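You operate a simulated robot arm through the tools that you are given. There is no shell and no other tool. Be economical: measure what you need, move in short steps, check, and stop when the job is done.

The job below is to be done with a simulated robot arm. You get a single attempt, and the scene is never put back.

JOB
Put things in order on the top of the island bench. At the end: the jar from the top of the island bench stands where the black lid stood; the clear bottle from the top of the island bench stands where the jar stood; the white card (marked "TIGHT") from the top of the island bench is in the blue bucket; the black lid stands on top of the blue tubing reel; the clear beaker from the top of the island bench stands where the clear bottle stood; whatever was shut is shut again. Leave all else as you found it, and nothing knocked over.

The check looks at the end state, three seconds after you hand in, the way a careful person would. Anything else that was tipped, shoved, dropped, spilled or broken makes it a failure. Lids that push on must go on centred and level and be pressed home; caps that screw on are set level and turned clockwise until they are tight.

ROBOT AND FRAMES
A 5-joint arm with a two-finger parallel gripper, fixed in place. Base frame: the origin is at the foot of the arm, x ahead of it, y to its left, z up; the work surface is at about z = 0. Units: cm, rad, N and s.
With the tool pointing down near the work surface it reaches from about 26 to 68 cm from the base axis. Its first joint turns from -1.152 to 1.152 rad. The tool tilts only in the upright plane through the base axis and itself; it spins freely about its own axis. Payload 2.9 kg.
The tool frame sits at the grasp point between the pads (the TCP): z along the fingers, y along the line on which they close. The tips reach 3 cm beyond it. The gripper opens to 11 cm. The fingers are 2 cm wide and 1 cm thick; the gripper's body (4.8 by 11.2 cm) begins 5.5 cm behind the TCP.
Orientation is told as [roll, pitch, yaw] about the base's x, y, z axes, in that order, counted from this pose: with the fingers straight down and closing along the base's y, the tool's x points along the base's -x, its y along +y and its z along -z.

CONTROLS
- The arm moves only by the tool step_arm. Its argument "moves" is one flat list of numbers, 7 for each row, row after row: the shift along the tool's x, y, z in units of 25 mm (1.0 is 25 mm), then the turn, a rotation vector about the tool's x, y, z in units of 8 degrees (1.0 is 8 degrees), then the opening, from 0 (shut) to 1 (fully open). In form: [tx, ty, tz, ax, ay, az, grip, tx, ty, tz, ax, ay, az, grip, ...]. A call has 1 to 8 rows; each row shifts and turns the commanded pose from where the row before left it, along the tool's axes as they then stand. A call with a number of a shift or a turn outside -1 to 1 is refused whole. A row lasts 0.2 s, in which the tool goes at most 5 cm and 0.15 rad; a call with a longer step from one row to the next is refused whole, and so is a gripper value outside its range. Where a pose cannot be reached the arm comes as near as it can. A force on the tool above 40 N (or 10 N above the force at the start of the call, whichever is more), or a blocked arm, ends the call early, and 0.2 s more pass. The fingers move at their own pace (about 10.8 cm/s each) and stop on an object; they squeeze with about 35 N. The grip force told is the motor's: it shows also when the fingers shut on nothing. Time passes only in rows, and 0.2 s behind the last, so rows that do not move let the fingers close. It gives the time, the measured TCP pose, the force on the tool (base axes), the opening and the grip force at its end, in the units of the frame above (readings bear some noise), with the torque about the TCP (base axes, N m) and any sound that the robot's microphone picked up, and new pictures: "views" is both (left out), scene, wrist or none.
- Cameras (640 x 400 px; columns grow to the right, rows downward): "scene" is fixed at [2.99, -44.69, 60.25]; the picture's right is [0.82, -0.57, 0.00], its down [-0.33, -0.48, -0.82] and it looks along [0.46, 0.67, -0.58] (base axes); focal length 304 px, centre (320, 200). "wrist" rides on the gripper at [7.2, 1.7, -10.3] in the tool frame; the picture's right is [-0.23, 0.97, 0.00], its down [-0.76, -0.18, -0.62] and it looks along [-0.61, -0.14, 0.78] (tool axes); focal length 222 px, centre (320, 200). There is no depth. A picture from a camera that has moved, and an enlarged one, comes with that camera's place and axes in the base frame and with its lens.
- inspect(camera, box): a new picture of the part [left, top, right, bottom] of that camera's present view, enlarged. The clock stands still meanwhile.
- close_job(): hands the job in; it is judged then, once.

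Work in short steps. Places have to be worked out from the pictures, the camera data and where the tool is seen: move nearer, look again, correct. Check each grasp and each placing, and mend what went wrong. You have 120 turns and 200 pictures in all, those below and enlarged ones among them. Open the gripper and draw the arm clear of the work before you hand the job in, unless the task says otherwise; then end with one line.

The tools are called after ">>>" by a JSON object that holds its "method" and its "body". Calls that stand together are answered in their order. step_arm: Moves the arm, as the interface text tells. Its arguments: {"type":"object","properties":{"moves":{"type":"array","items":{"type":"number"}},"views":{"type":"string","enum":["both","scene","wrist","none"]}},"required":["moves"]} The other tools are called the same way: inspect (camera, box) takes an enlarged picture of a part of a camera's view; close_job () hands the job in.

At the start:

```text
t: 0.0
ee_pos: [38.38, -5.66, 41.66]
ee_rot: [-0.001, 0.0, 0.0]
wrist_force: [-0.7, 0.1, 0.6]
torque: [0.0, -0.01, -0.04]
grip_width: 11.02
finger_force: 0.0
```

scene: 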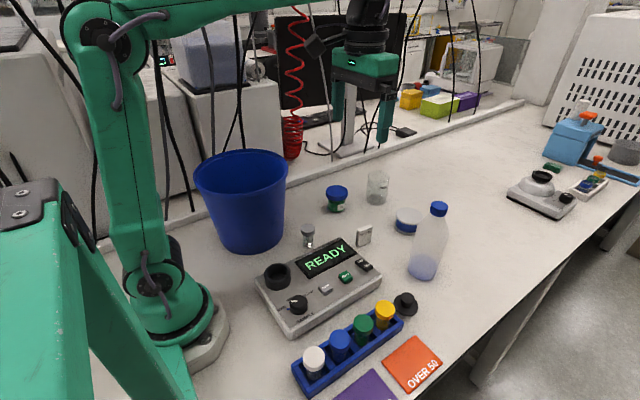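
wrist: 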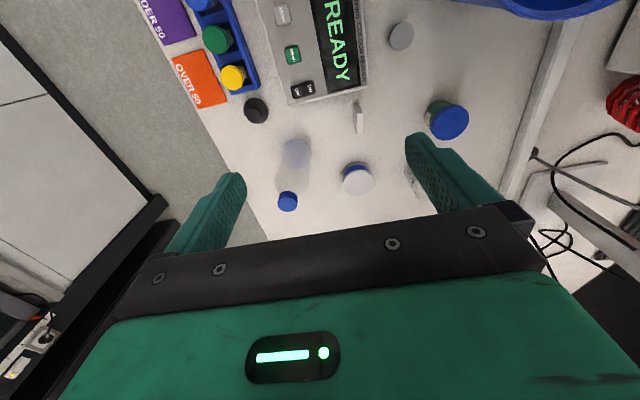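

I start by enlarging the central part of the scene to identify the objects.

>>> {"method": "inspect", "body": {"camera": "scene", "box": [280, 160, 480, 285]}}

>>> {"method": "inspect", "body": {"camera": "scene", "box": [240, 220, 450, 351]}}

>>> {"method": "inspect", "body": {"camera": "wrist", "box": [220, 0, 520, 220]}}

```text
3.20 times, centred on (380, 222) of scene
camera zoom: at [2.99, -44.69, 60.25], right [0.82, -0.57, 0.0], down [-0.33, -0.48, -0.82], along [0.46, 0.67, -0.58], focal length 972 px, centre (128, 128)
```

zoom: 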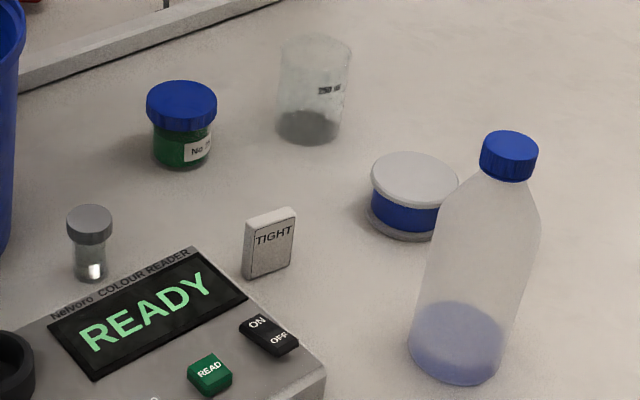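

```text
3.05 times, centred on (345, 286) of scene
camera zoom: at [2.99, -44.69, 60.25], right [0.82, -0.57, 0.0], down [-0.33, -0.48, -0.82], along [0.46, 0.67, -0.58], focal length 925 px, centre (244, -61)
```

zoom: 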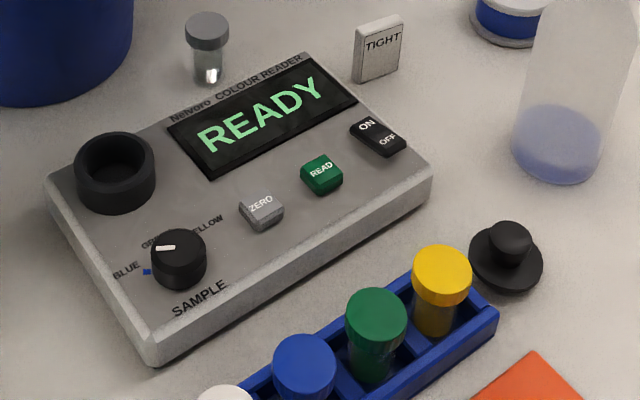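

```text
1.82 times, centred on (370, 110) of wrist
camera zoom: at [31.14, -3.81, 52.01], right [0.23, 0.97, 0.0], down [0.76, -0.18, 0.62], along [0.61, -0.14, -0.78], focal length 404 px, centre (229, 364)
```

zoom: 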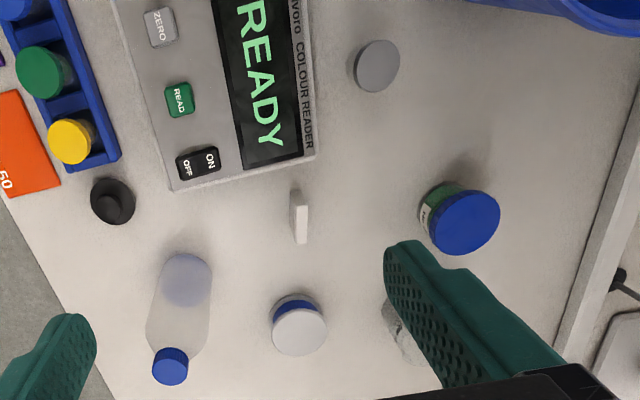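

Objects identified. Rough positions: lid (43,-21), bottle (55,-16) about 21 high, jar (53,18), beaker (66.5,14), reel (64.6,-2), card (49,0), bucket (23,21). First I move above the black lid to refine.

>>> {"method": "step_arm", "body": {"moves": [-0.3, -0.85, 0.9, 0, 0, 0, 1, -0.3, -0.85, 0.9, 0, 0, 0, 1, -0.3, -0.85, 0.9, 0, 0, 0, 1, -0.3, -0.85, 0.9, 0, 0, 0, 1, -0.3, -0.85, 0.9, 0, 0, 0, 1, -0.3, -0.85, 0.9, 0, 0, 0, 1, 0, -0.85, 0.9, 0, 0, 0, 1, 0, 0, 0.9, 0, 0, 0, 1]}}

```text
t: 1.8
ee_pos: [42.91, -20.28, 23.63]
ee_rot: [-0.001, 0.001, 0.001]
wrist_force: [-0.5, 0.2, -0.7]
torque: [-0.01, -0.03, 0.0]
grip_width: 11.01
finger_force: 0.1
camera wrist: at [35.7, -18.48, 33.93], right [0.23, 0.97, 0.0], down [0.76, -0.18, 0.62], along [0.61, -0.14, -0.78], focal length 222 px, centre (320, 200)
```

scene: 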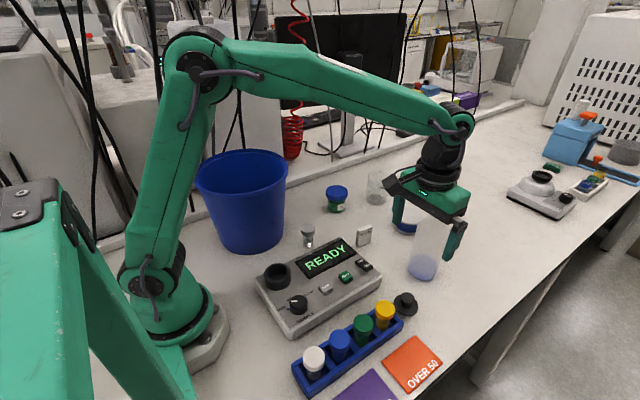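
wrist: 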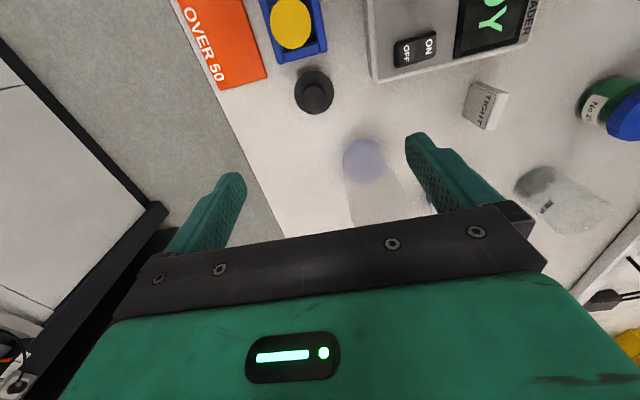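

The wrist view confirms the lid at about (43.0,-20.9). I narrow the gripper (the reader's corner is near) and descend to a check height.

>>> {"method": "step_arm", "body": {"moves": [0, -0.24, 0.95, 0, 0, 0, 0.5, 0, 0, 0.95, 0, 0, 0, 0.5, 0, 0, 0.95, 0, 0, 0, 0.5, 0, 0, 0.95, 0, 0, 0, 0.5, 0, 0, 0.95, 0, 0, 0, 0.5, 0, 0, 0.95, 0, 0, 0, 0.5, 0, 0, 0.9, 0, 0, 0, 0.5, 0, 0, 0, 0, 0, 0, 0.5]}}

```text
t: 3.6
ee_pos: [43.01, -21.05, 7.04]
ee_rot: [0.0, 0.0, 0.0]
wrist_force: [-0.2, 0.7, -0.3]
torque: [0.02, 0.01, -0.01]
grip_width: 5.49
finger_force: 0.0
camera wrist: at [35.69, -19.25, 17.55], right [0.23, 0.97, 0.0], down [0.76, -0.18, 0.62], along [0.61, -0.14, -0.78], focal length 222 px, centre (320, 200)
```

scene: 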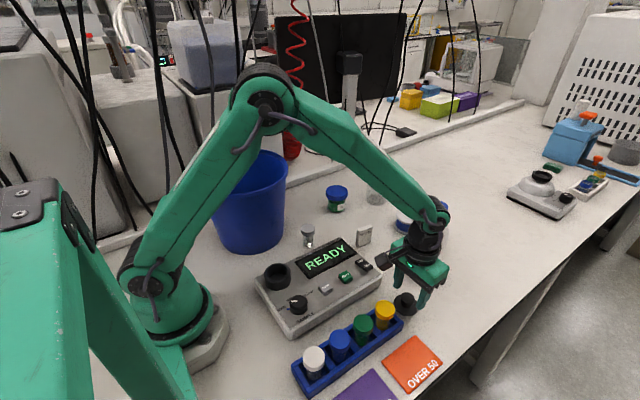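
wrist: 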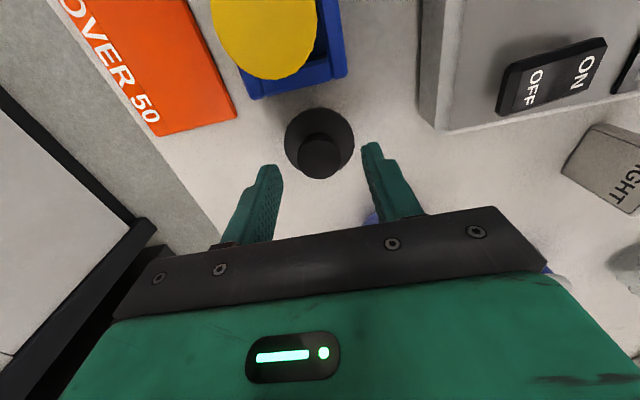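

Lid centred under the gripper at (42.9,-21.0), knob top about z 3.3. I go down to TCP z ≈ 3.9 and close on the knob.

>>> {"method": "step_arm", "body": {"moves": [0.03, 0.03, 0.65, 0, 0, 0, 0.5, 0, 0, 0.6, 0, 0, 0, 0.5, 0, 0, 0, 0, 0, 0, 0, 0, 0, 0, 0, 0, 0, 0, 0, 0, 0, 0, 0, 0, 0]}}

```text
t: 4.8
ee_pos: [42.95, -20.86, 4.14]
ee_rot: [-0.004, -0.002, -0.001]
wrist_force: [-4.3, 1.0, 21.4]
torque: [0.02, 0.22, -0.01]
grip_width: 5.25
finger_force: 34.8
camera wrist: at [35.7, -19.19, 14.48], right [0.23, 0.97, 0.0], down [0.76, -0.18, 0.63], along [0.61, -0.14, -0.78], focal length 222 px, centre (320, 200)
```

scene: 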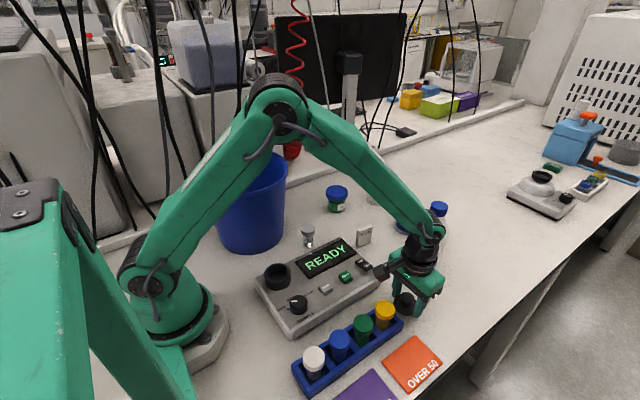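
wrist: 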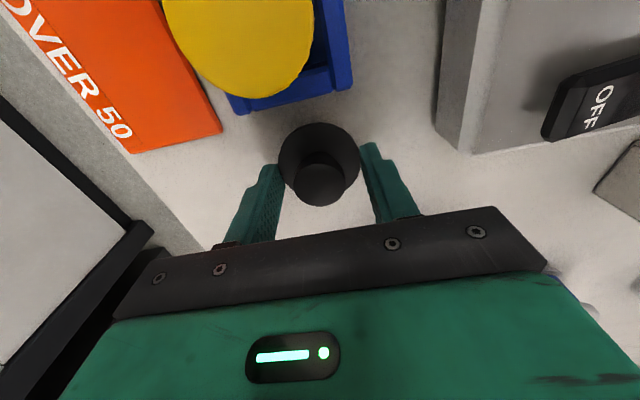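

The fingertips came down on the brim (21 N up). I open, raise by 1 cm and try closing on the knob above the brim.

>>> {"method": "step_arm", "body": {"moves": [0, 0, 0, 0, 0, 0, 0.5, 0, 0, -0.4, 0, 0, 0, 0.5, 0, 0, 0, 0, 0, 0, 0.3, 0, 0, 0, 0, 0, 0, 0.2, 0, 0, 0, 0, 0, 0, 0, 0, 0, 0, 0, 0, 0, 0]}}

>>> {"method": "inspect", "body": {"camera": "scene", "box": [350, 230, 470, 330]}}

```text
t: 6.2
ee_pos: [42.94, -20.87, 5.05]
ee_rot: [0.0, -0.001, 0.0]
wrist_force: [0.8, 0.4, -0.7]
torque: [0.03, -0.01, -0.01]
grip_width: 2.83
finger_force: 35.3
camera wrist: at [35.69, -19.19, 15.36], right [0.23, 0.97, 0.0], down [0.76, -0.18, 0.62], along [0.61, -0.14, -0.78], focal length 222 px, centre (320, 200)
```

scene: 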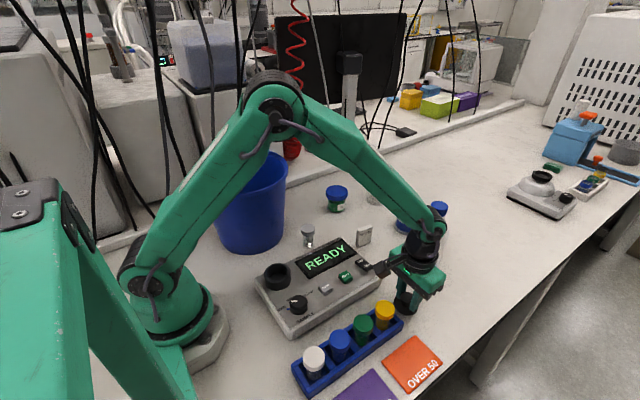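
wrist: 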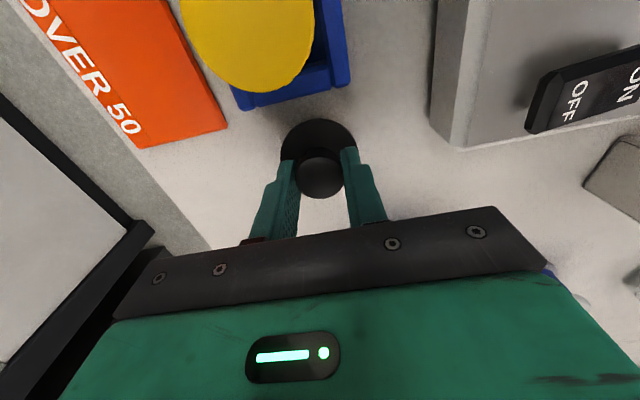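

```text
4.00 times, centred on (410, 280) of scene
camera zoom: at [2.99, -44.69, 60.25], right [0.82, -0.57, 0.0], down [-0.33, -0.48, -0.82], along [0.46, 0.67, -0.58], focal length 1215 px, centre (-40, -120)
```

zoom: 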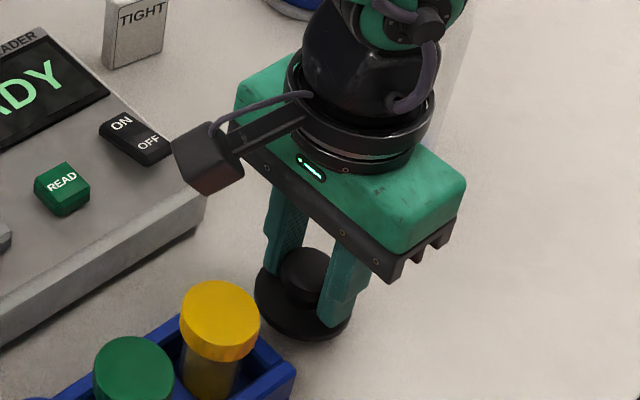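

The knob is held (2.83 cm). I lift and swing over toward y ≈ -2, keeping clear of the bottle.

>>> {"method": "step_arm", "body": {"moves": [0, 0, -1, 0, 0, 0, 0, 0, 0, -1, 0, 0, 0, 0, 0, 0, -1, 0, 0, 0, 0, 0, 1, -1, 0, 0, 0, 0, 0, 1, 0, 0, 0, 0, 0, 0, 1, 0, 0, 0, 0, 0, 0, 1, 0, 0, 0, 0, 0, 0, 1, 0, 0, 0, 0, 0], "views": "none"}}

>>> {"method": "step_arm", "body": {"moves": [0, 1, 0, 0, 0, 0, 0, 0, 1, 0, 0, 0, 0, 0, -1, 0.6, 0, 0, 0, 0, 0, -1, 0, 0, 0, 0, 0, 0, -1, 0, 0, 0, 0, 0, 0, -1, 0, 0, 0, 0, 0, 0, -1, 0, 0, 0, 0, 0, 0, 0, 0, 0, 0, 0, 0, 0], "views": "both"}}

```text
t: 8.0
ee_pos: [42.89, -8.24, 14.78]
ee_rot: [-0.001, 0.002, 0.0]
wrist_force: [0.3, -0.3, 0.1]
torque: [0.01, 0.01, -0.01]
grip_width: 0.0
finger_force: 35.6
```

```text
t: 9.8
ee_pos: [55.24, -1.99, 15.09]
ee_rot: [-0.001, 0.001, 0.001]
wrist_force: [0.5, -0.3, -1.2]
torque: [0.0, 0.01, 0.03]
grip_width: 0.02
finger_force: 35.2
camera wrist: at [47.98, -0.27, 25.45], right [0.23, 0.97, 0.0], down [0.76, -0.18, 0.62], along [0.61, -0.14, -0.78], focal length 222 px, centre (320, 200)
```

scene: 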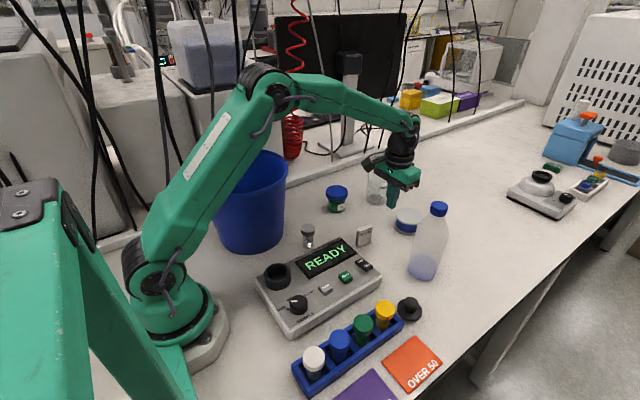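
wrist: 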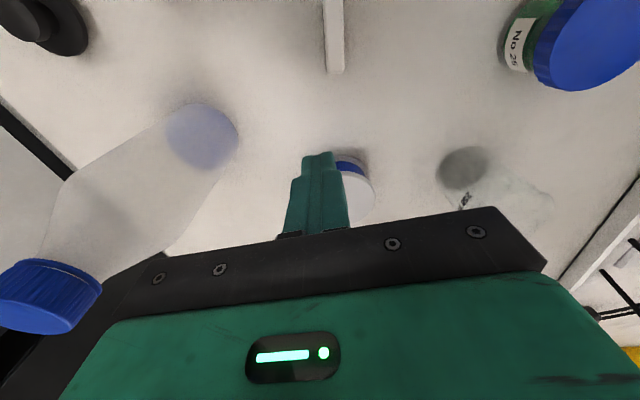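

The fingers slipped off the knob; the lid is still upright but slightly displaced. I look at it closely.

>>> {"method": "inspect", "body": {"camera": "scene", "box": [350, 260, 470, 335]}}

>>> {"method": "inspect", "body": {"camera": "scene", "box": [300, 170, 460, 290]}}

```text
5.33 times, centred on (410, 298) of scene
camera zoom: at [2.99, -44.69, 60.25], right [0.82, -0.57, 0.0], down [-0.33, -0.48, -0.82], along [0.46, 0.67, -0.58], focal length 1619 px, centre (-160, -320)
```

zoom: 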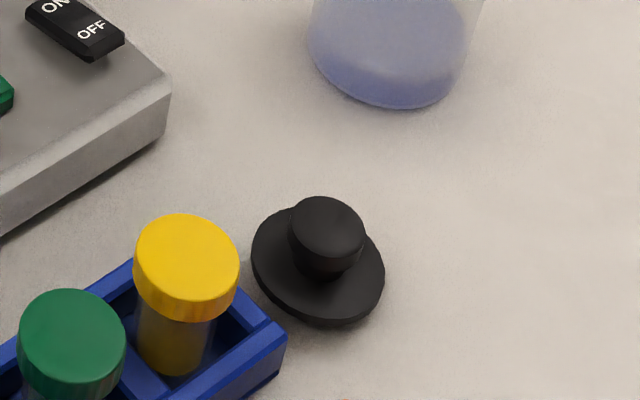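

```text
3.33 times, centred on (380, 230) of scene
camera zoom: at [2.99, -44.69, 60.25], right [0.82, -0.57, 0.0], down [-0.33, -0.48, -0.82], along [0.46, 0.67, -0.58], focal length 1012 px, centre (120, 100)
```

zoom: 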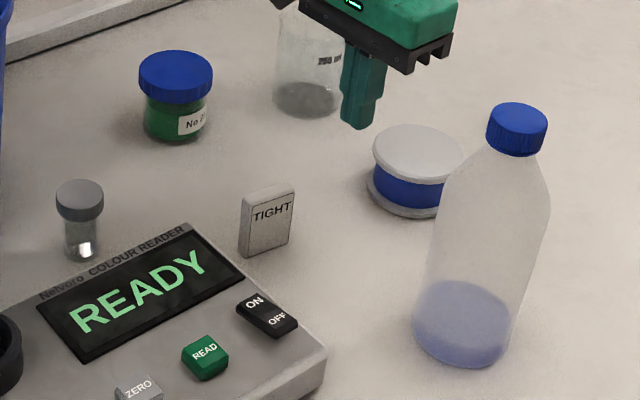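

The lid sits a bit shifted and maybe tilted, near the rack. I go back over it for a close look.

>>> {"method": "step_arm", "body": {"moves": [1, 0, 0, 0, 0, 0, 0.3, 1, 0, 0, 0, 0, 0, 0.5, 1, -0.5, 0, 0, 0, 0, 0.5, 1, -1, 0, 0, 0, 0, 0.5, 1, -1, 0, 0, 0, 0, 0.5, 0, -1, 0, 0, 0, 0, 0.5, 0, -1, 0, 0, 0, 0, 0.5, 0, -1, 0, 0, 0, 0, 0.5], "views": "none"}}

>>> {"method": "step_arm", "body": {"moves": [0, -1, 0, 0, 0, 0, 0.5, 0, -1, 0.6, 0, 0, 0, 0.5, 0, -0.5, 0.8, 0, 0, 0, 0.5, 0, 0, 0.8, 0, 0, 0, 0.5, 0, 0, 0, 0, 0, 0, 0.5], "views": "both"}}

```text
t: 11.6
ee_pos: [42.71, -15.71, 14.95]
ee_rot: [-0.001, 0.0, 0.002]
wrist_force: [0.8, 0.8, -0.7]
torque: [0.0, 0.01, -0.01]
grip_width: 5.49
finger_force: 0.1
```

```text
t: 12.8
ee_pos: [42.73, -21.98, 9.41]
ee_rot: [0.0, -0.001, 0.0]
wrist_force: [-0.2, 0.3, 0.0]
torque: [0.02, -0.01, -0.01]
grip_width: 5.49
finger_force: 0.0
camera wrist: at [35.58, -20.28, 19.82], right [0.23, 0.97, 0.0], down [0.76, -0.18, 0.62], along [0.61, -0.14, -0.78], focal length 222 px, centre (320, 200)
```

scene: 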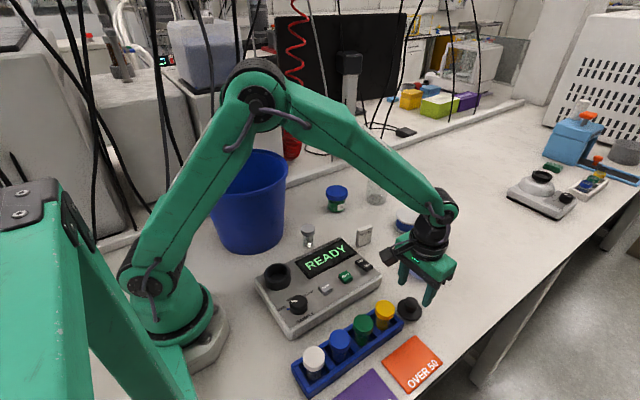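
wrist: 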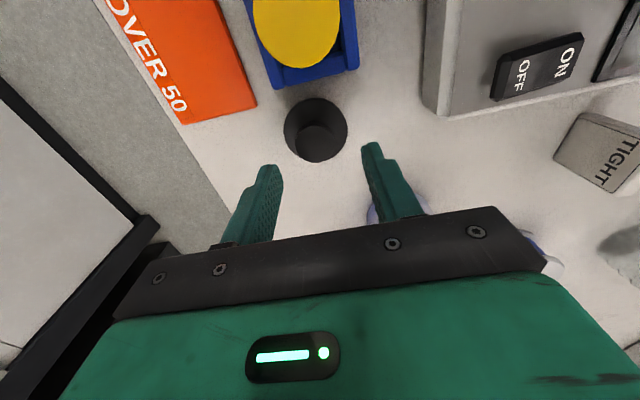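

>>> {"method": "inspect", "body": {"camera": "wrist", "box": [250, 70, 390, 190]}}

```text
3.33 times, centred on (320, 130) of wrist
camera zoom: at [35.58, -20.28, 19.82], right [0.23, 0.97, 0.0], down [0.76, -0.18, 0.62], along [0.61, -0.14, -0.78], focal length 740 px, centre (320, 433)
```

zoom: 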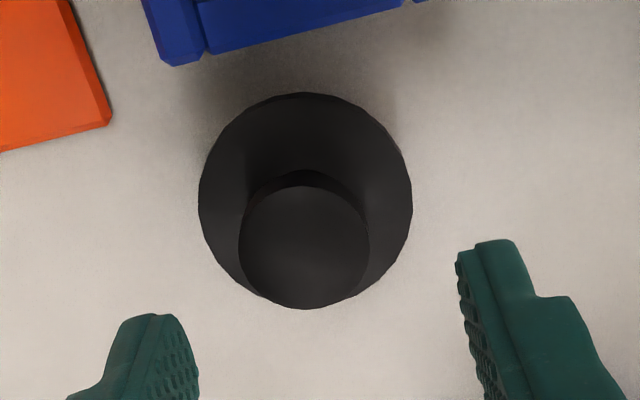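

Lid upright at (42.7,-22.3), knob flares upward (top z≈3.7). I descend lower this time, TCP ≈ 4.45, to grip at the neck.

>>> {"method": "step_arm", "body": {"moves": [0, -0.12, 0.9, 0, 0, 0, 0.45, 0, 0, 0.6, 0, 0, 0, 0.42, 0, 0, 0.45, 0, 0, 0, 0.42, 0, 0, 0, 0, 0, 0, 0.1, 0, 0, 0, 0, 0, 0, 0, 0, 0, 0, 0, 0, 0, 0], "views": "wrist"}}

```text
t: 14.2
ee_pos: [43.02, -22.27, 4.92]
ee_rot: [-0.001, -0.004, 0.0]
wrist_force: [1.8, -3.3, 21.4]
torque: [-0.16, 0.06, 0.02]
grip_width: 2.76
finger_force: 34.7
camera wrist: at [35.7, -20.57, 15.13], right [0.23, 0.97, 0.0], down [0.76, -0.18, 0.63], along [0.61, -0.14, -0.78], focal length 222 px, centre (320, 200)
```

wrist: 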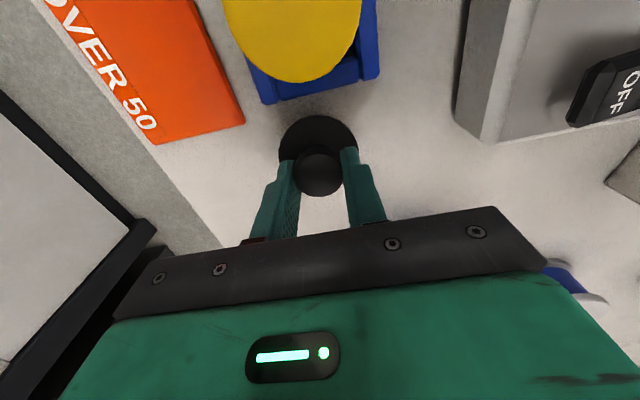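

The tips now rest on the brim with the knob gripped at 2.76 cm. I lift gently 2 cm and check whether it holds.

>>> {"method": "step_arm", "body": {"moves": [0, 0, -0.2, 0, 0, 0, 0, 0, 0, -0.2, 0, 0, 0, 0, 0, 0, -0.2, 0, 0, 0, 0, 0, 0, -0.2, 0, 0, 0, 0, 0, 0, -0.2, 0, 0, 0, 0], "views": "both"}}

>>> {"method": "inspect", "body": {"camera": "scene", "box": [350, 250, 470, 335]}}

```text
t: 15.4
ee_pos: [42.78, -22.02, 7.12]
ee_rot: [-0.001, 0.001, -0.002]
wrist_force: [0.4, 0.7, -1.0]
torque: [0.01, 0.05, -0.06]
grip_width: 2.84
finger_force: 34.8
camera wrist: at [35.61, -20.41, 17.48], right [0.23, 0.97, 0.0], down [0.76, -0.18, 0.62], along [0.61, -0.14, -0.78], focal length 222 px, centre (320, 200)
```

scene: 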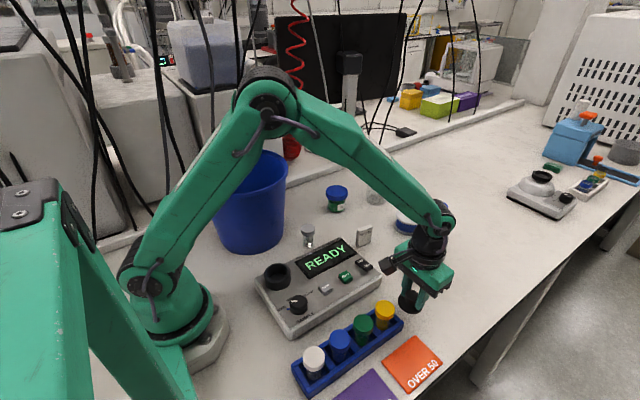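
wrist: 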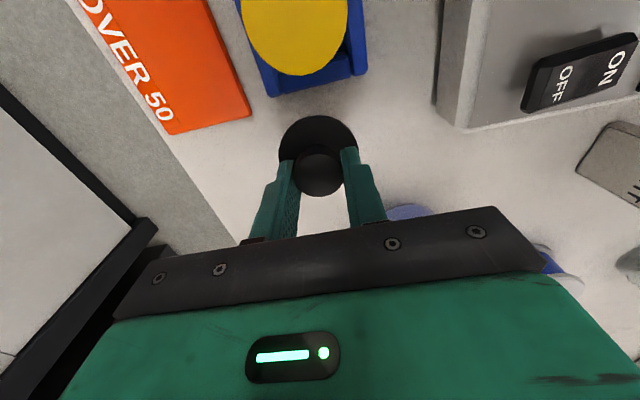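

```text
4.71 times, centred on (410, 292) of scene
camera zoom: at [2.99, -44.69, 60.25], right [0.82, -0.57, 0.0], down [-0.33, -0.48, -0.82], along [0.46, 0.67, -0.58], focal length 1429 px, centre (-104, -235)
```

zoom: 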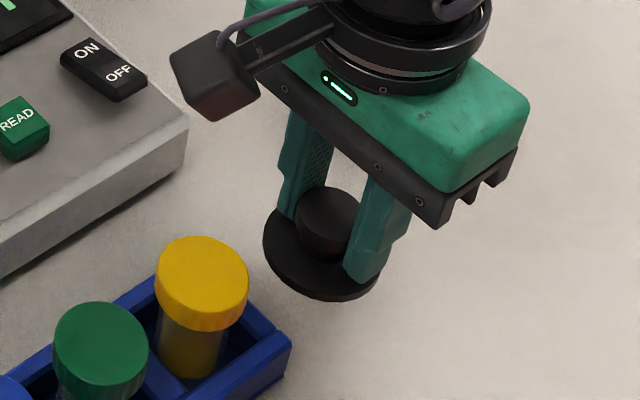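

The lid is lifted and held. Continuing slowly: up to TCP ≈ 10.5, then re-check.

>>> {"method": "step_arm", "body": {"moves": [0, 0, -0.15, 0, 0, 0, 0, 0, 0, -0.2, 0, 0, 0, 0, 0, 0, -0.2, 0, 0, 0, 0, 0, 0, -0.2, 0, 0, 0, 0, 0, 0, -0.2, 0, 0, 0, 0, 0, 0, -0.2, 0, 0, 0, 0, 0, 0, -0.1, 0, 0, 0, 0, 0, 0, 0, 0, 0, 0, 0], "views": "wrist"}}

```text
t: 17.2
ee_pos: [42.91, -22.21, 10.15]
ee_rot: [-0.001, 0.001, 0.001]
wrist_force: [0.2, -0.1, -0.5]
torque: [-0.01, 0.02, 0.01]
grip_width: 2.85
finger_force: 35.2
camera wrist: at [35.61, -20.5, 20.59], right [0.23, 0.97, 0.0], down [0.76, -0.18, 0.62], along [0.61, -0.14, -0.78], focal length 222 px, centre (320, 200)
```

wrist: 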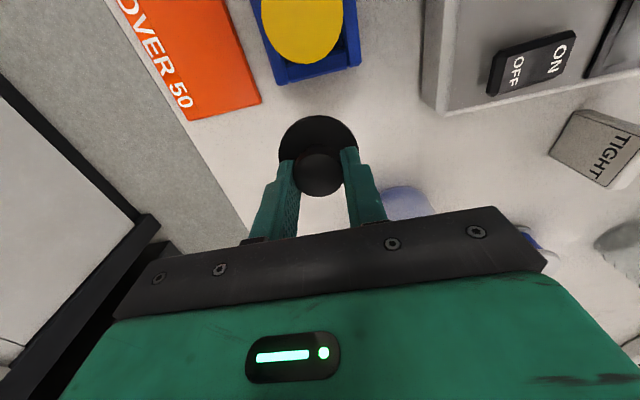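

Holding steady. I now travel slowly in +y while rising slightly.

>>> {"method": "step_arm", "body": {"moves": [0, 0.15, -0.1, 0, 0, 0, 0, 0, 0.3, -0.15, 0, 0, 0, 0, 0, 0.4, -0.15, 0, 0, 0, 0, 0, 0.4, -0.15, 0, 0, 0, 0, 0, 0.4, -0.1, 0, 0, 0, 0, 0, 0.4, 0, 0, 0, 0, 0, 0, 0.4, 0, 0, 0, 0, 0, 0, 0.4, 0, 0, 0, 0, 0], "views": "none"}}

>>> {"method": "step_arm", "body": {"moves": [0, 0.4, 0, 0, 0, 0, 0, 0, 0.4, 0, 0, 0, 0, 0, 0, 0.4, 0, 0, 0, 0, 0, 0, 0.4, 0, 0, 0, 0, 0, 0, 0.4, 0, 0, 0, 0, 0, 0, 0.4, 0, 0, 0, 0, 0, 0, 0.3, 0, 0, 0, 0, 0, 0, 0.2, 0, 0, 0, 0, 0], "views": "none"}}

>>> {"method": "step_arm", "body": {"moves": [-0.15, 0.4, 0, 0, 0, 0, 0, -0.3, 0.4, 0, 0, 0, 0, 0, -0.4, 0.4, 0, 0, 0, 0, 0, -0.4, 0.4, 0, 0, 0, 0, 0, -0.4, 0.35, 0, 0, 0, 0, 0, -0.4, 0.2, 0, 0, 0, 0, 0, -0.4, 0, 0, 0, 0, 0, 0, -0.4, 0, 0, 0, 0, 0, 0], "views": "both"}}

```text
t: 19.0
ee_pos: [42.81, -14.99, 11.88]
ee_rot: [-0.001, -0.001, 0.001]
wrist_force: [0.5, 0.7, 0.0]
torque: [0.02, -0.06, -0.02]
grip_width: 2.82
finger_force: 35.0
```

```text
t: 20.8
ee_pos: [42.94, -7.82, 11.92]
ee_rot: [0.0, 0.001, 0.0]
wrist_force: [0.9, 0.2, -1.0]
torque: [-0.02, -0.01, 0.01]
grip_width: 2.87
finger_force: 34.9
```

```text
t: 22.6
ee_pos: [49.86, -2.47, 11.78]
ee_rot: [0.0, 0.002, 0.001]
wrist_force: [-0.1, 0.4, 0.3]
torque: [0.04, 0.0, 0.04]
grip_width: 2.83
finger_force: 35.1
camera wrist: at [42.66, -0.76, 22.16], right [0.23, 0.97, 0.0], down [0.76, -0.18, 0.62], along [0.61, -0.14, -0.78], focal length 222 px, centre (320, 200)
```

scene: 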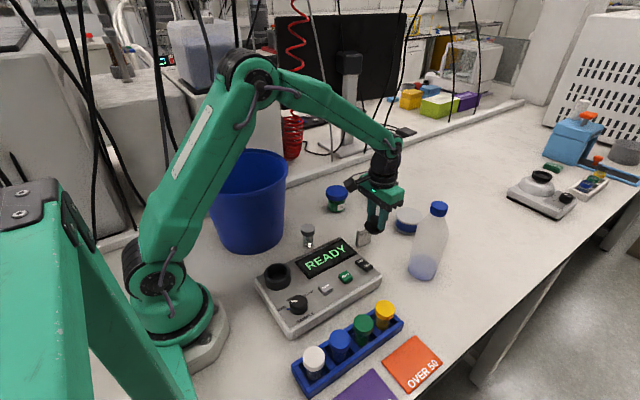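
wrist: 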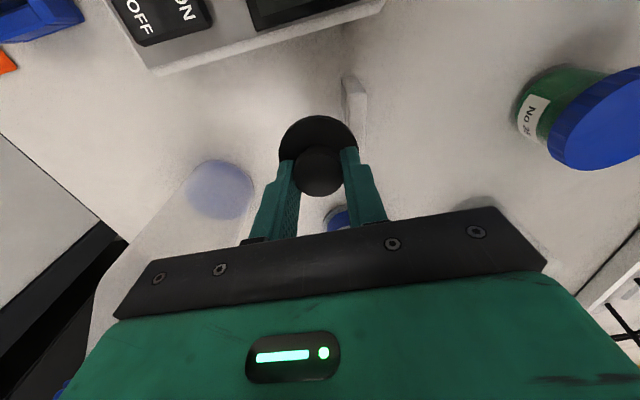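

Still held. Advance slowly in x to above the reel (64.5,-1.4).

>>> {"method": "step_arm", "body": {"moves": [-0.4, 0.1, 0, 0, 0, 0, 0, -0.4, 0.1, 0, 0, 0, 0, 0, -0.4, 0.1, 0, 0, 0, 0, 0, -0.4, 0.1, 0, 0, 0, 0, 0, -0.4, 0, 0, 0, 0, 0, 0, -0.4, 0, 0, 0, 0, 0, 0, -0.4, 0, 0, 0, 0, 0, 0, -0.4, 0, 0, 0, 0, 0, 0], "views": "none"}}

>>> {"method": "step_arm", "body": {"moves": [-0.4, 0, 0, 0, 0, 0, 0, -0.4, 0, 0, 0, 0, 0, 0, -0.4, 0, 0, 0, 0, 0, 0, -0.4, 0, 0, 0, 0, 0, 0, -0.4, 0, 0, 0, 0, 0, 0, -0.3, 0, 0, 0, 0, 0, 0, -0.25, 0, 0, 0, 0, 0, 0, 0, 0, 0, 0, 0, 0, 0], "views": "both"}}

>>> {"method": "inspect", "body": {"camera": "scene", "box": [360, 150, 480, 250]}}

```text
t: 24.4
ee_pos: [58.09, -1.5, 11.87]
ee_rot: [0.002, -0.001, 0.002]
wrist_force: [-0.6, 0.8, -0.9]
torque: [-0.01, -0.01, -0.01]
grip_width: 2.86
finger_force: 35.1
```

```text
t: 26.2
ee_pos: [64.3, -1.47, 11.72]
ee_rot: [0.0, -0.001, -0.001]
wrist_force: [0.4, 0.4, -0.2]
torque: [0.0, -0.03, 0.02]
grip_width: 2.82
finger_force: 34.9
camera wrist: at [57.07, 0.31, 22.22], right [0.23, 0.97, 0.0], down [0.76, -0.18, 0.62], along [0.61, -0.14, -0.78], focal length 222 px, centre (320, 200)
```

scene: 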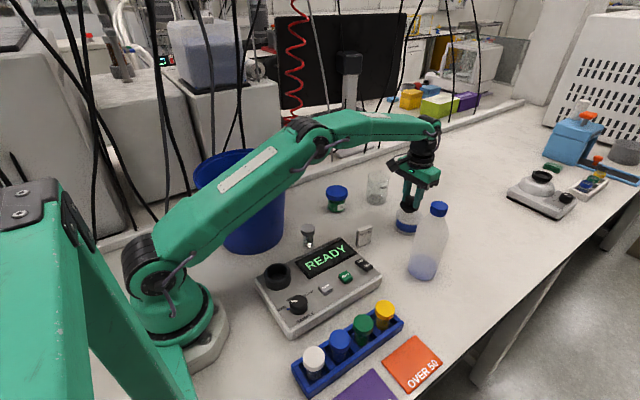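
wrist: 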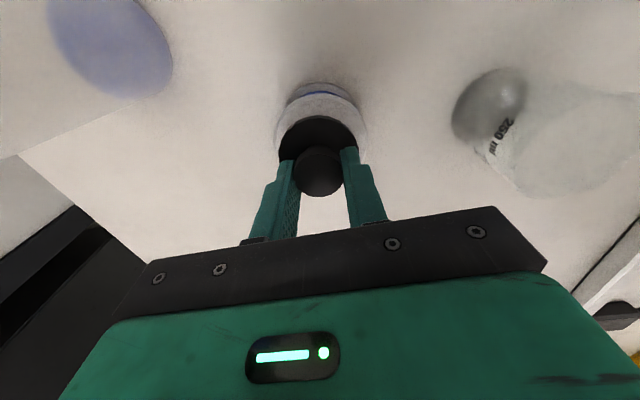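

```text
4.00 times, centred on (420, 200) of scene
camera zoom: at [2.99, -44.69, 60.25], right [0.82, -0.57, 0.0], down [-0.33, -0.48, -0.82], along [0.46, 0.67, -0.58], focal length 1215 px, centre (-80, 200)
```

zoom: 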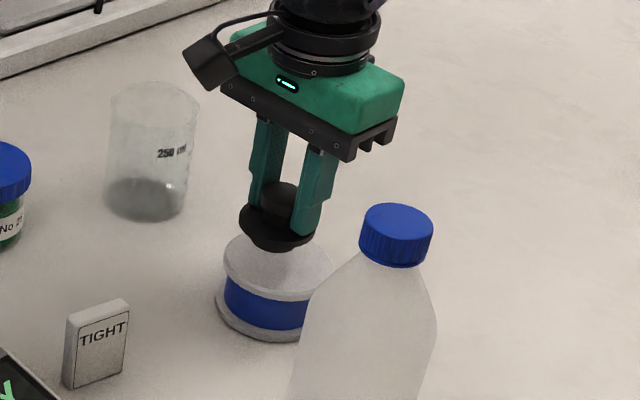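

The lid is centred over the reel (y good, x within ~2 mm). Lower slowly toward contact.

>>> {"method": "step_arm", "body": {"moves": [-0.06, 0.02, 0.3, 0, 0, 0, 0, 0, 0, 0.3, 0, 0, 0, 0, 0, 0, 0.25, 0, 0, 0, 0, 0, 0, 0.15, 0, 0, 0, 0, 0, 0, 0.1, 0, 0, 0, 0], "views": "none"}}

>>> {"method": "inspect", "body": {"camera": "scene", "box": [360, 150, 480, 250]}}

>>> {"method": "inspect", "body": {"camera": "wrist", "box": [240, 60, 400, 200]}}

```text
t: 27.4
ee_pos: [64.55, -1.34, 9.57]
ee_rot: [-0.001, -0.006, 0.003]
wrist_force: [-8.0, 0.5, 27.5]
torque: [0.15, 0.52, 0.02]
grip_width: 2.8
finger_force: 34.7
```

```text
4.00 times, centred on (420, 200) of scene
camera zoom: at [2.97, -44.69, 60.25], right [0.82, -0.57, 0.0], down [-0.33, -0.48, -0.82], along [0.46, 0.67, -0.58], focal length 1215 px, centre (-80, 200)
```

zoom: 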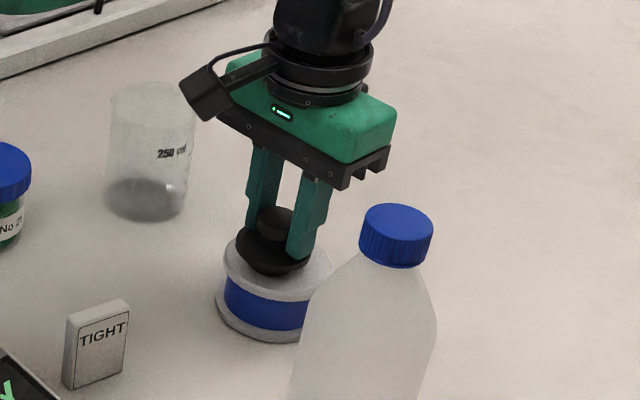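

```text
2.86 times, centred on (320, 130) of wrist
camera zoom: at [57.23, 0.38, 19.9], right [0.23, 0.97, 0.0], down [0.76, -0.18, 0.63], along [0.61, -0.14, -0.78], focal length 635 px, centre (320, 400)
```

zoom: 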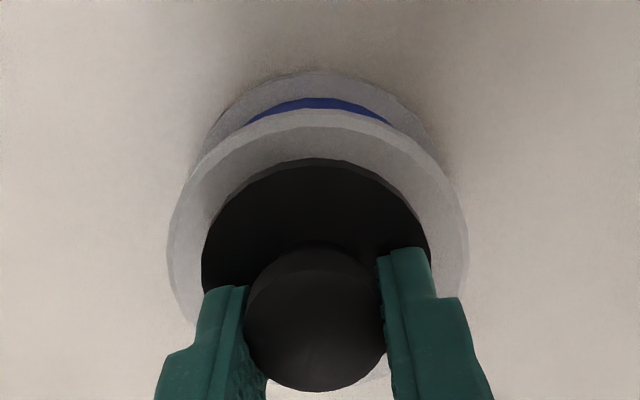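

Contact felt (27 N), well centred. Relieve pressure, open, and rise straight up.

>>> {"method": "step_arm", "body": {"moves": [0, 0, -0.1, 0, 0, 0, 0.05, 0, 0, -0.05, 0, 0, 0, 0.35, 0, 0, 0, 0, 0, 0, 0.45, 0, 0, -0.3, 0, 0, 0, 0.45, 0, 0, -0.8, 0, 0, 0, 0.45, 0, 0, -0.8, 0, 0, 0, 0.45, 0, 0, -0.8, 0, 0, 0, 0.45], "views": "both"}}

>>> {"method": "inspect", "body": {"camera": "scene", "box": [360, 150, 480, 250]}}

```text
t: 29.0
ee_pos: [64.46, -1.25, 16.31]
ee_rot: [0.001, 0.002, 0.002]
wrist_force: [-0.9, 0.1, 0.4]
torque: [0.01, -0.02, 0.02]
grip_width: 4.94
finger_force: 0.0
camera wrist: at [57.18, 0.49, 26.67], right [0.23, 0.97, 0.0], down [0.76, -0.18, 0.62], along [0.61, -0.14, -0.78], focal length 222 px, centre (320, 200)
```

scene: 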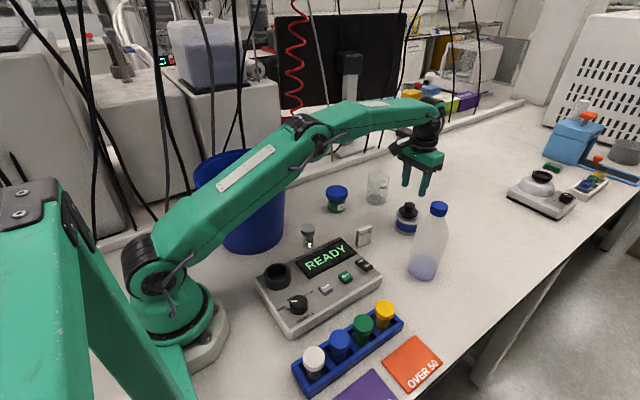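
wrist: 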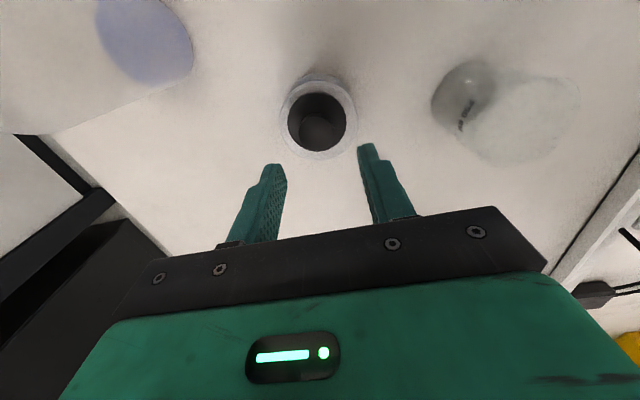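

```text
4.00 times, centred on (420, 200) of scene
camera zoom: at [2.99, -44.69, 60.25], right [0.82, -0.57, 0.0], down [-0.33, -0.48, -0.82], along [0.46, 0.67, -0.58], focal length 1215 px, centre (-80, 200)
```

zoom: 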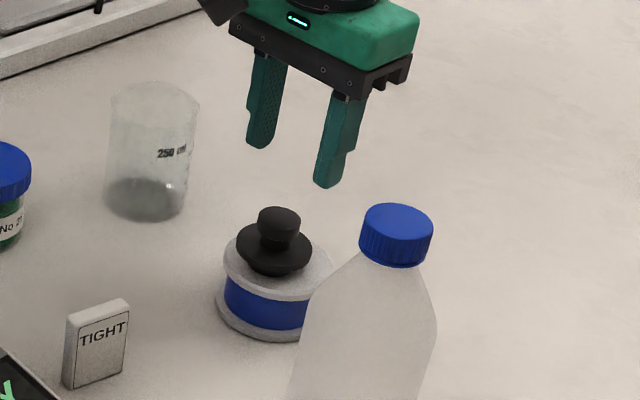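

The lid stands neatly on the reel. Next, the jar: I move above (52.8,18) with the gripper open.

>>> {"method": "step_arm", "body": {"moves": [0.6, 1, 0, 0, 0, 0, 0.6, 0.6, 1, 0, 0, 0, 0, 0.8, 0.6, 1, 0, 0, 0, 0, 0.9, 0.6, 1, 0, 0, 0, 0, 0.9, 0.6, 1, 0, 0, 0, 0, 0.9, 0.6, 1, 0, 0, 0, 0, 0.9, 0.6, 1, 0, 0, 0, 0, 0.9, 0.5, 0.7, 0, 0, 0, 0, 0.9], "views": "wrist"}}

```text
t: 30.8
ee_pos: [52.61, 17.95, 16.28]
ee_rot: [0.0, -0.001, 0.001]
wrist_force: [-0.4, -0.3, -0.6]
torque: [-0.01, -0.01, -0.01]
grip_width: 9.88
finger_force: 0.0
camera wrist: at [45.38, 19.71, 26.61], right [0.23, 0.97, 0.0], down [0.76, -0.18, 0.62], along [0.61, -0.14, -0.78], focal length 222 px, centre (320, 200)
```

wrist: 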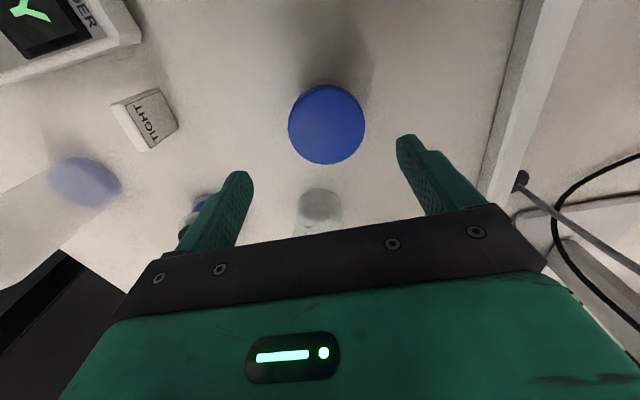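

The jar lid is centred at (52.9,18.7). I correct and descend to TCP z ≈ 5 around the lid.

>>> {"method": "step_arm", "body": {"moves": [-0.1, 0.3, 0.6, 0, 0, 0, 0.95, 0, 0, 0.8, 0, 0, 0, 0.95, 0, 0, 0.8, 0, 0, 0, 0.95, 0, 0, 0.8, 0, 0, 0, 0.95, 0, 0, 0, 0, 0, 0, 0.95], "views": "wrist"}}

```text
t: 32.0
ee_pos: [52.96, 18.69, 8.78]
ee_rot: [-0.002, 0.001, -0.001]
wrist_force: [-0.3, 0.2, 0.6]
torque: [0.02, -0.01, 0.03]
grip_width: 10.46
finger_force: 0.0
camera wrist: at [45.7, 20.41, 19.1], right [0.23, 0.97, 0.0], down [0.76, -0.18, 0.62], along [0.61, -0.14, -0.78], focal length 222 px, centre (320, 200)
```

wrist: 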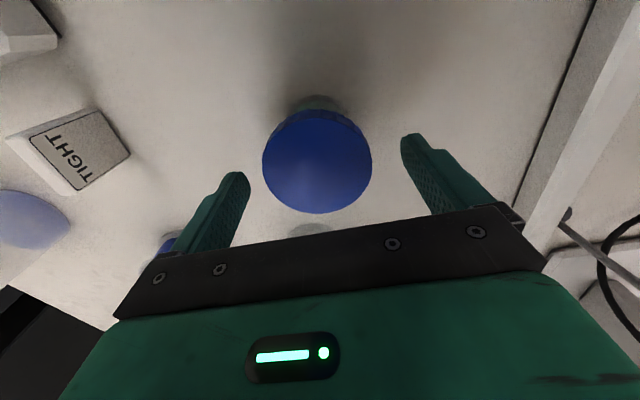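

Jar at (52.7,18.65). Descend and grip the lid.

>>> {"method": "step_arm", "body": {"moves": [0.1, 0, 0.75, 0, 0, 0, 0.95, 0, 0, 0.7, 0, 0, 0, 0.95, 0, 0, 0, 0, 0, 0, 0.95, 0, 0, 0, 0, 0, 0, 0.5, 0, 0, 0, 0, 0, 0, 0.3, 0, 0, 0, 0, 0, 0, 0.3], "views": "wrist"}}

```text
t: 33.4
ee_pos: [52.73, 18.61, 4.97]
ee_rot: [-0.001, 0.0, 0.001]
wrist_force: [1.2, -0.1, 0.0]
torque: [-0.02, -0.02, -0.03]
grip_width: 6.87
finger_force: 35.4
camera wrist: at [45.47, 20.34, 15.49], right [0.23, 0.97, 0.0], down [0.76, -0.18, 0.62], along [0.61, -0.14, -0.78], focal length 222 px, centre (320, 200)
```

wrist: 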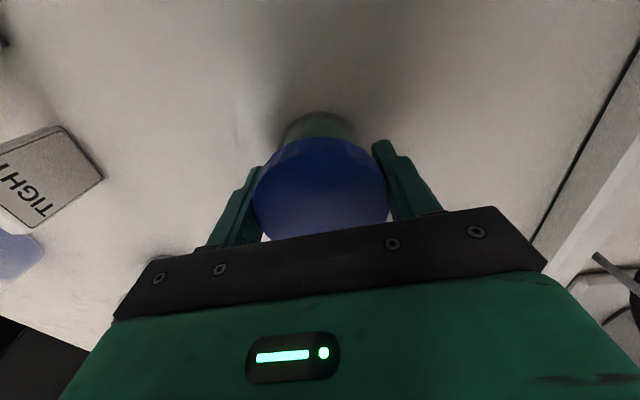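

Jar held (6.87 cm). Lift gently, then move to x ≈ 43 and sweep in -y.

>>> {"method": "step_arm", "body": {"moves": [0, 0, -0.2, 0, 0, 0, 0.3, 0, 0, -0.4, 0, 0, 0, 0.3, 0, 0, -0.6, 0, 0, 0, 0.3, 0, 0, -0.7, 0, 0, 0, 0.3, 0.3, 0, -0.7, 0, 0, 0, 0.3, 0.5, 0, -0.6, 0, 0, 0, 0.3, 0.6, -0.3, -0.4, 0, 0, 0, 0.3, 0.6, -0.5, 0, 0, 0, 0, 0.3], "views": "wrist"}}

>>> {"method": "step_arm", "body": {"moves": [0.6, -0.7, 0, 0, 0, 0, 0.3, 0.6, -0.8, 0, 0, 0, 0, 0.3, 0.5, -0.8, 0, 0, 0, 0, 0.3, 0.2, -0.8, 0, 0, 0, 0, 0.3, 0, -0.8, 0, 0, 0, 0, 0.3, 0, -0.8, 0, 0, 0, 0, 0.3, 0, -0.8, 0, 0, 0, 0, 0.3, 0, -0.8, 0, 0, 0, 0, 0.3], "views": "none"}}

>>> {"method": "step_arm", "body": {"moves": [0, -0.8, 0, 0, 0, 0, 0.3, 0, -0.8, 0, 0, 0, 0, 0.3, 0, -0.8, 0, 0, 0, 0, 0.3, 0, -0.8, 0, 0, 0, 0, 0.3, 0, -0.8, 0, 0, 0, 0, 0.3, 0, -0.8, 0, 0, 0, 0, 0.3, 0, -0.8, 0, 0, 0, 0, 0.3, 0, -0.8, 0, 0, 0, 0, 0.3], "views": "both"}}

```text
t: 35.2
ee_pos: [47.65, 16.62, 14.07]
ee_rot: [0.0, 0.0, 0.002]
wrist_force: [-0.2, -0.3, -2.0]
torque: [0.0, -0.02, 0.02]
grip_width: 6.87
finger_force: 35.1
camera wrist: at [40.37, 18.31, 24.43], right [0.23, 0.97, 0.0], down [0.76, -0.18, 0.62], along [0.61, -0.14, -0.78], focal length 222 px, centre (320, 200)
```

wrist: 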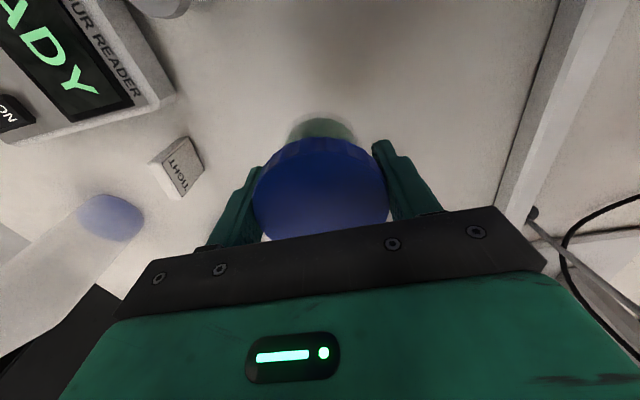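

```text
t: 37.0
ee_pos: [42.92, 0.83, 14.23]
ee_rot: [0.0, 0.001, 0.003]
wrist_force: [0.4, 0.6, -2.2]
torque: [0.0, 0.0, 0.0]
grip_width: 6.84
finger_force: 34.8
```

```text
t: 38.8
ee_pos: [43.0, -15.08, 14.03]
ee_rot: [0.0, -0.001, 0.002]
wrist_force: [0.6, -0.7, -1.9]
torque: [0.0, -0.01, 0.0]
grip_width: 6.86
finger_force: 34.8
camera wrist: at [35.66, -13.39, 24.49], right [0.23, 0.97, 0.0], down [0.76, -0.18, 0.62], along [0.61, -0.14, -0.78], focal length 222 px, centre (320, 200)
```

scene: 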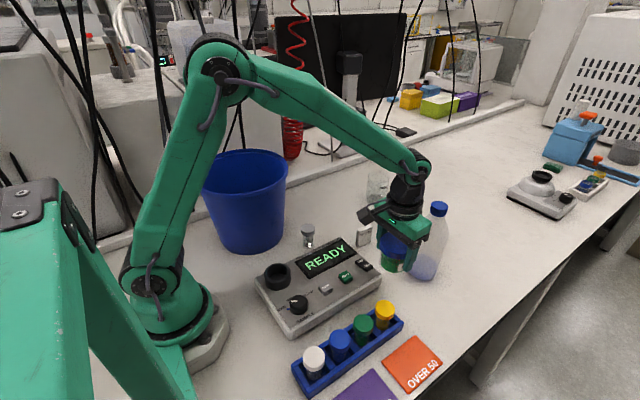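
wrist: 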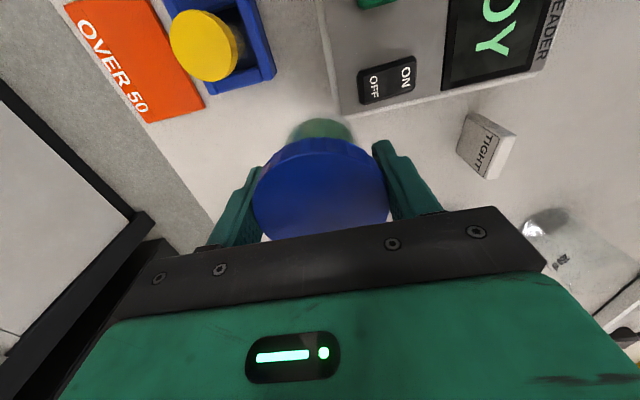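

Jar is held and clear. Move the last 5.9 cm in -y, then descend toward the surface in the lid's old place (42.9,-20.95).

>>> {"method": "step_arm", "body": {"moves": [0, -0.7, 0, 0, 0, 0, 0.3, 0, -0.7, 0, 0, 0, 0, 0.3, 0, -0.6, 0, 0, 0, 0, 0.3, 0.02, -0.35, 0.3, 0, 0, 0, 0.3, 0, 0, 0.7, 0, 0, 0, 0.3, 0, 0, 0.7, 0, 0, 0, 0.3, 0, 0, 0.7, 0, 0, 0, 0.3, 0, 0, 0.4, 0, 0, 0, 0.3], "views": "both"}}

```text
t: 40.6
ee_pos: [42.86, -21.09, 7.06]
ee_rot: [0.001, 0.001, 0.003]
wrist_force: [0.0, -0.8, -1.5]
torque: [0.03, 0.01, -0.04]
grip_width: 6.86
finger_force: 34.9
camera wrist: at [35.63, -19.32, 17.43], right [0.23, 0.97, 0.0], down [0.76, -0.18, 0.62], along [0.61, -0.14, -0.78], focal length 222 px, centre (320, 200)
```

scene: 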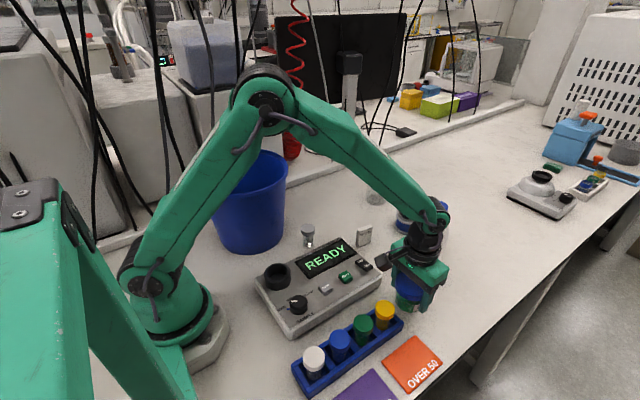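
wrist: 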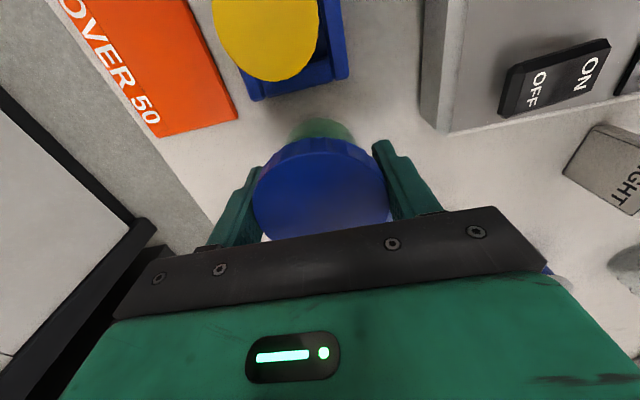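

Clearances look fine. Lower gently to contact (TCP ≈ 5.0), watching the force.

>>> {"method": "step_arm", "body": {"moves": [0, 0.04, 0.3, 0, 0, 0, 0.3, 0, 0, 0.25, 0, 0, 0, 0.3, 0, 0, 0.15, 0, 0, 0, 0.3, 0, 0, 0.08, 0, 0, 0, 0.3], "views": "none"}}

```text
t: 41.6
ee_pos: [43.08, -20.89, 5.03]
ee_rot: [0.0, 0.001, 0.0]
wrist_force: [-0.5, -0.7, 0.7]
torque: [0.07, 0.0, -0.01]
grip_width: 6.84
finger_force: 35.0
```

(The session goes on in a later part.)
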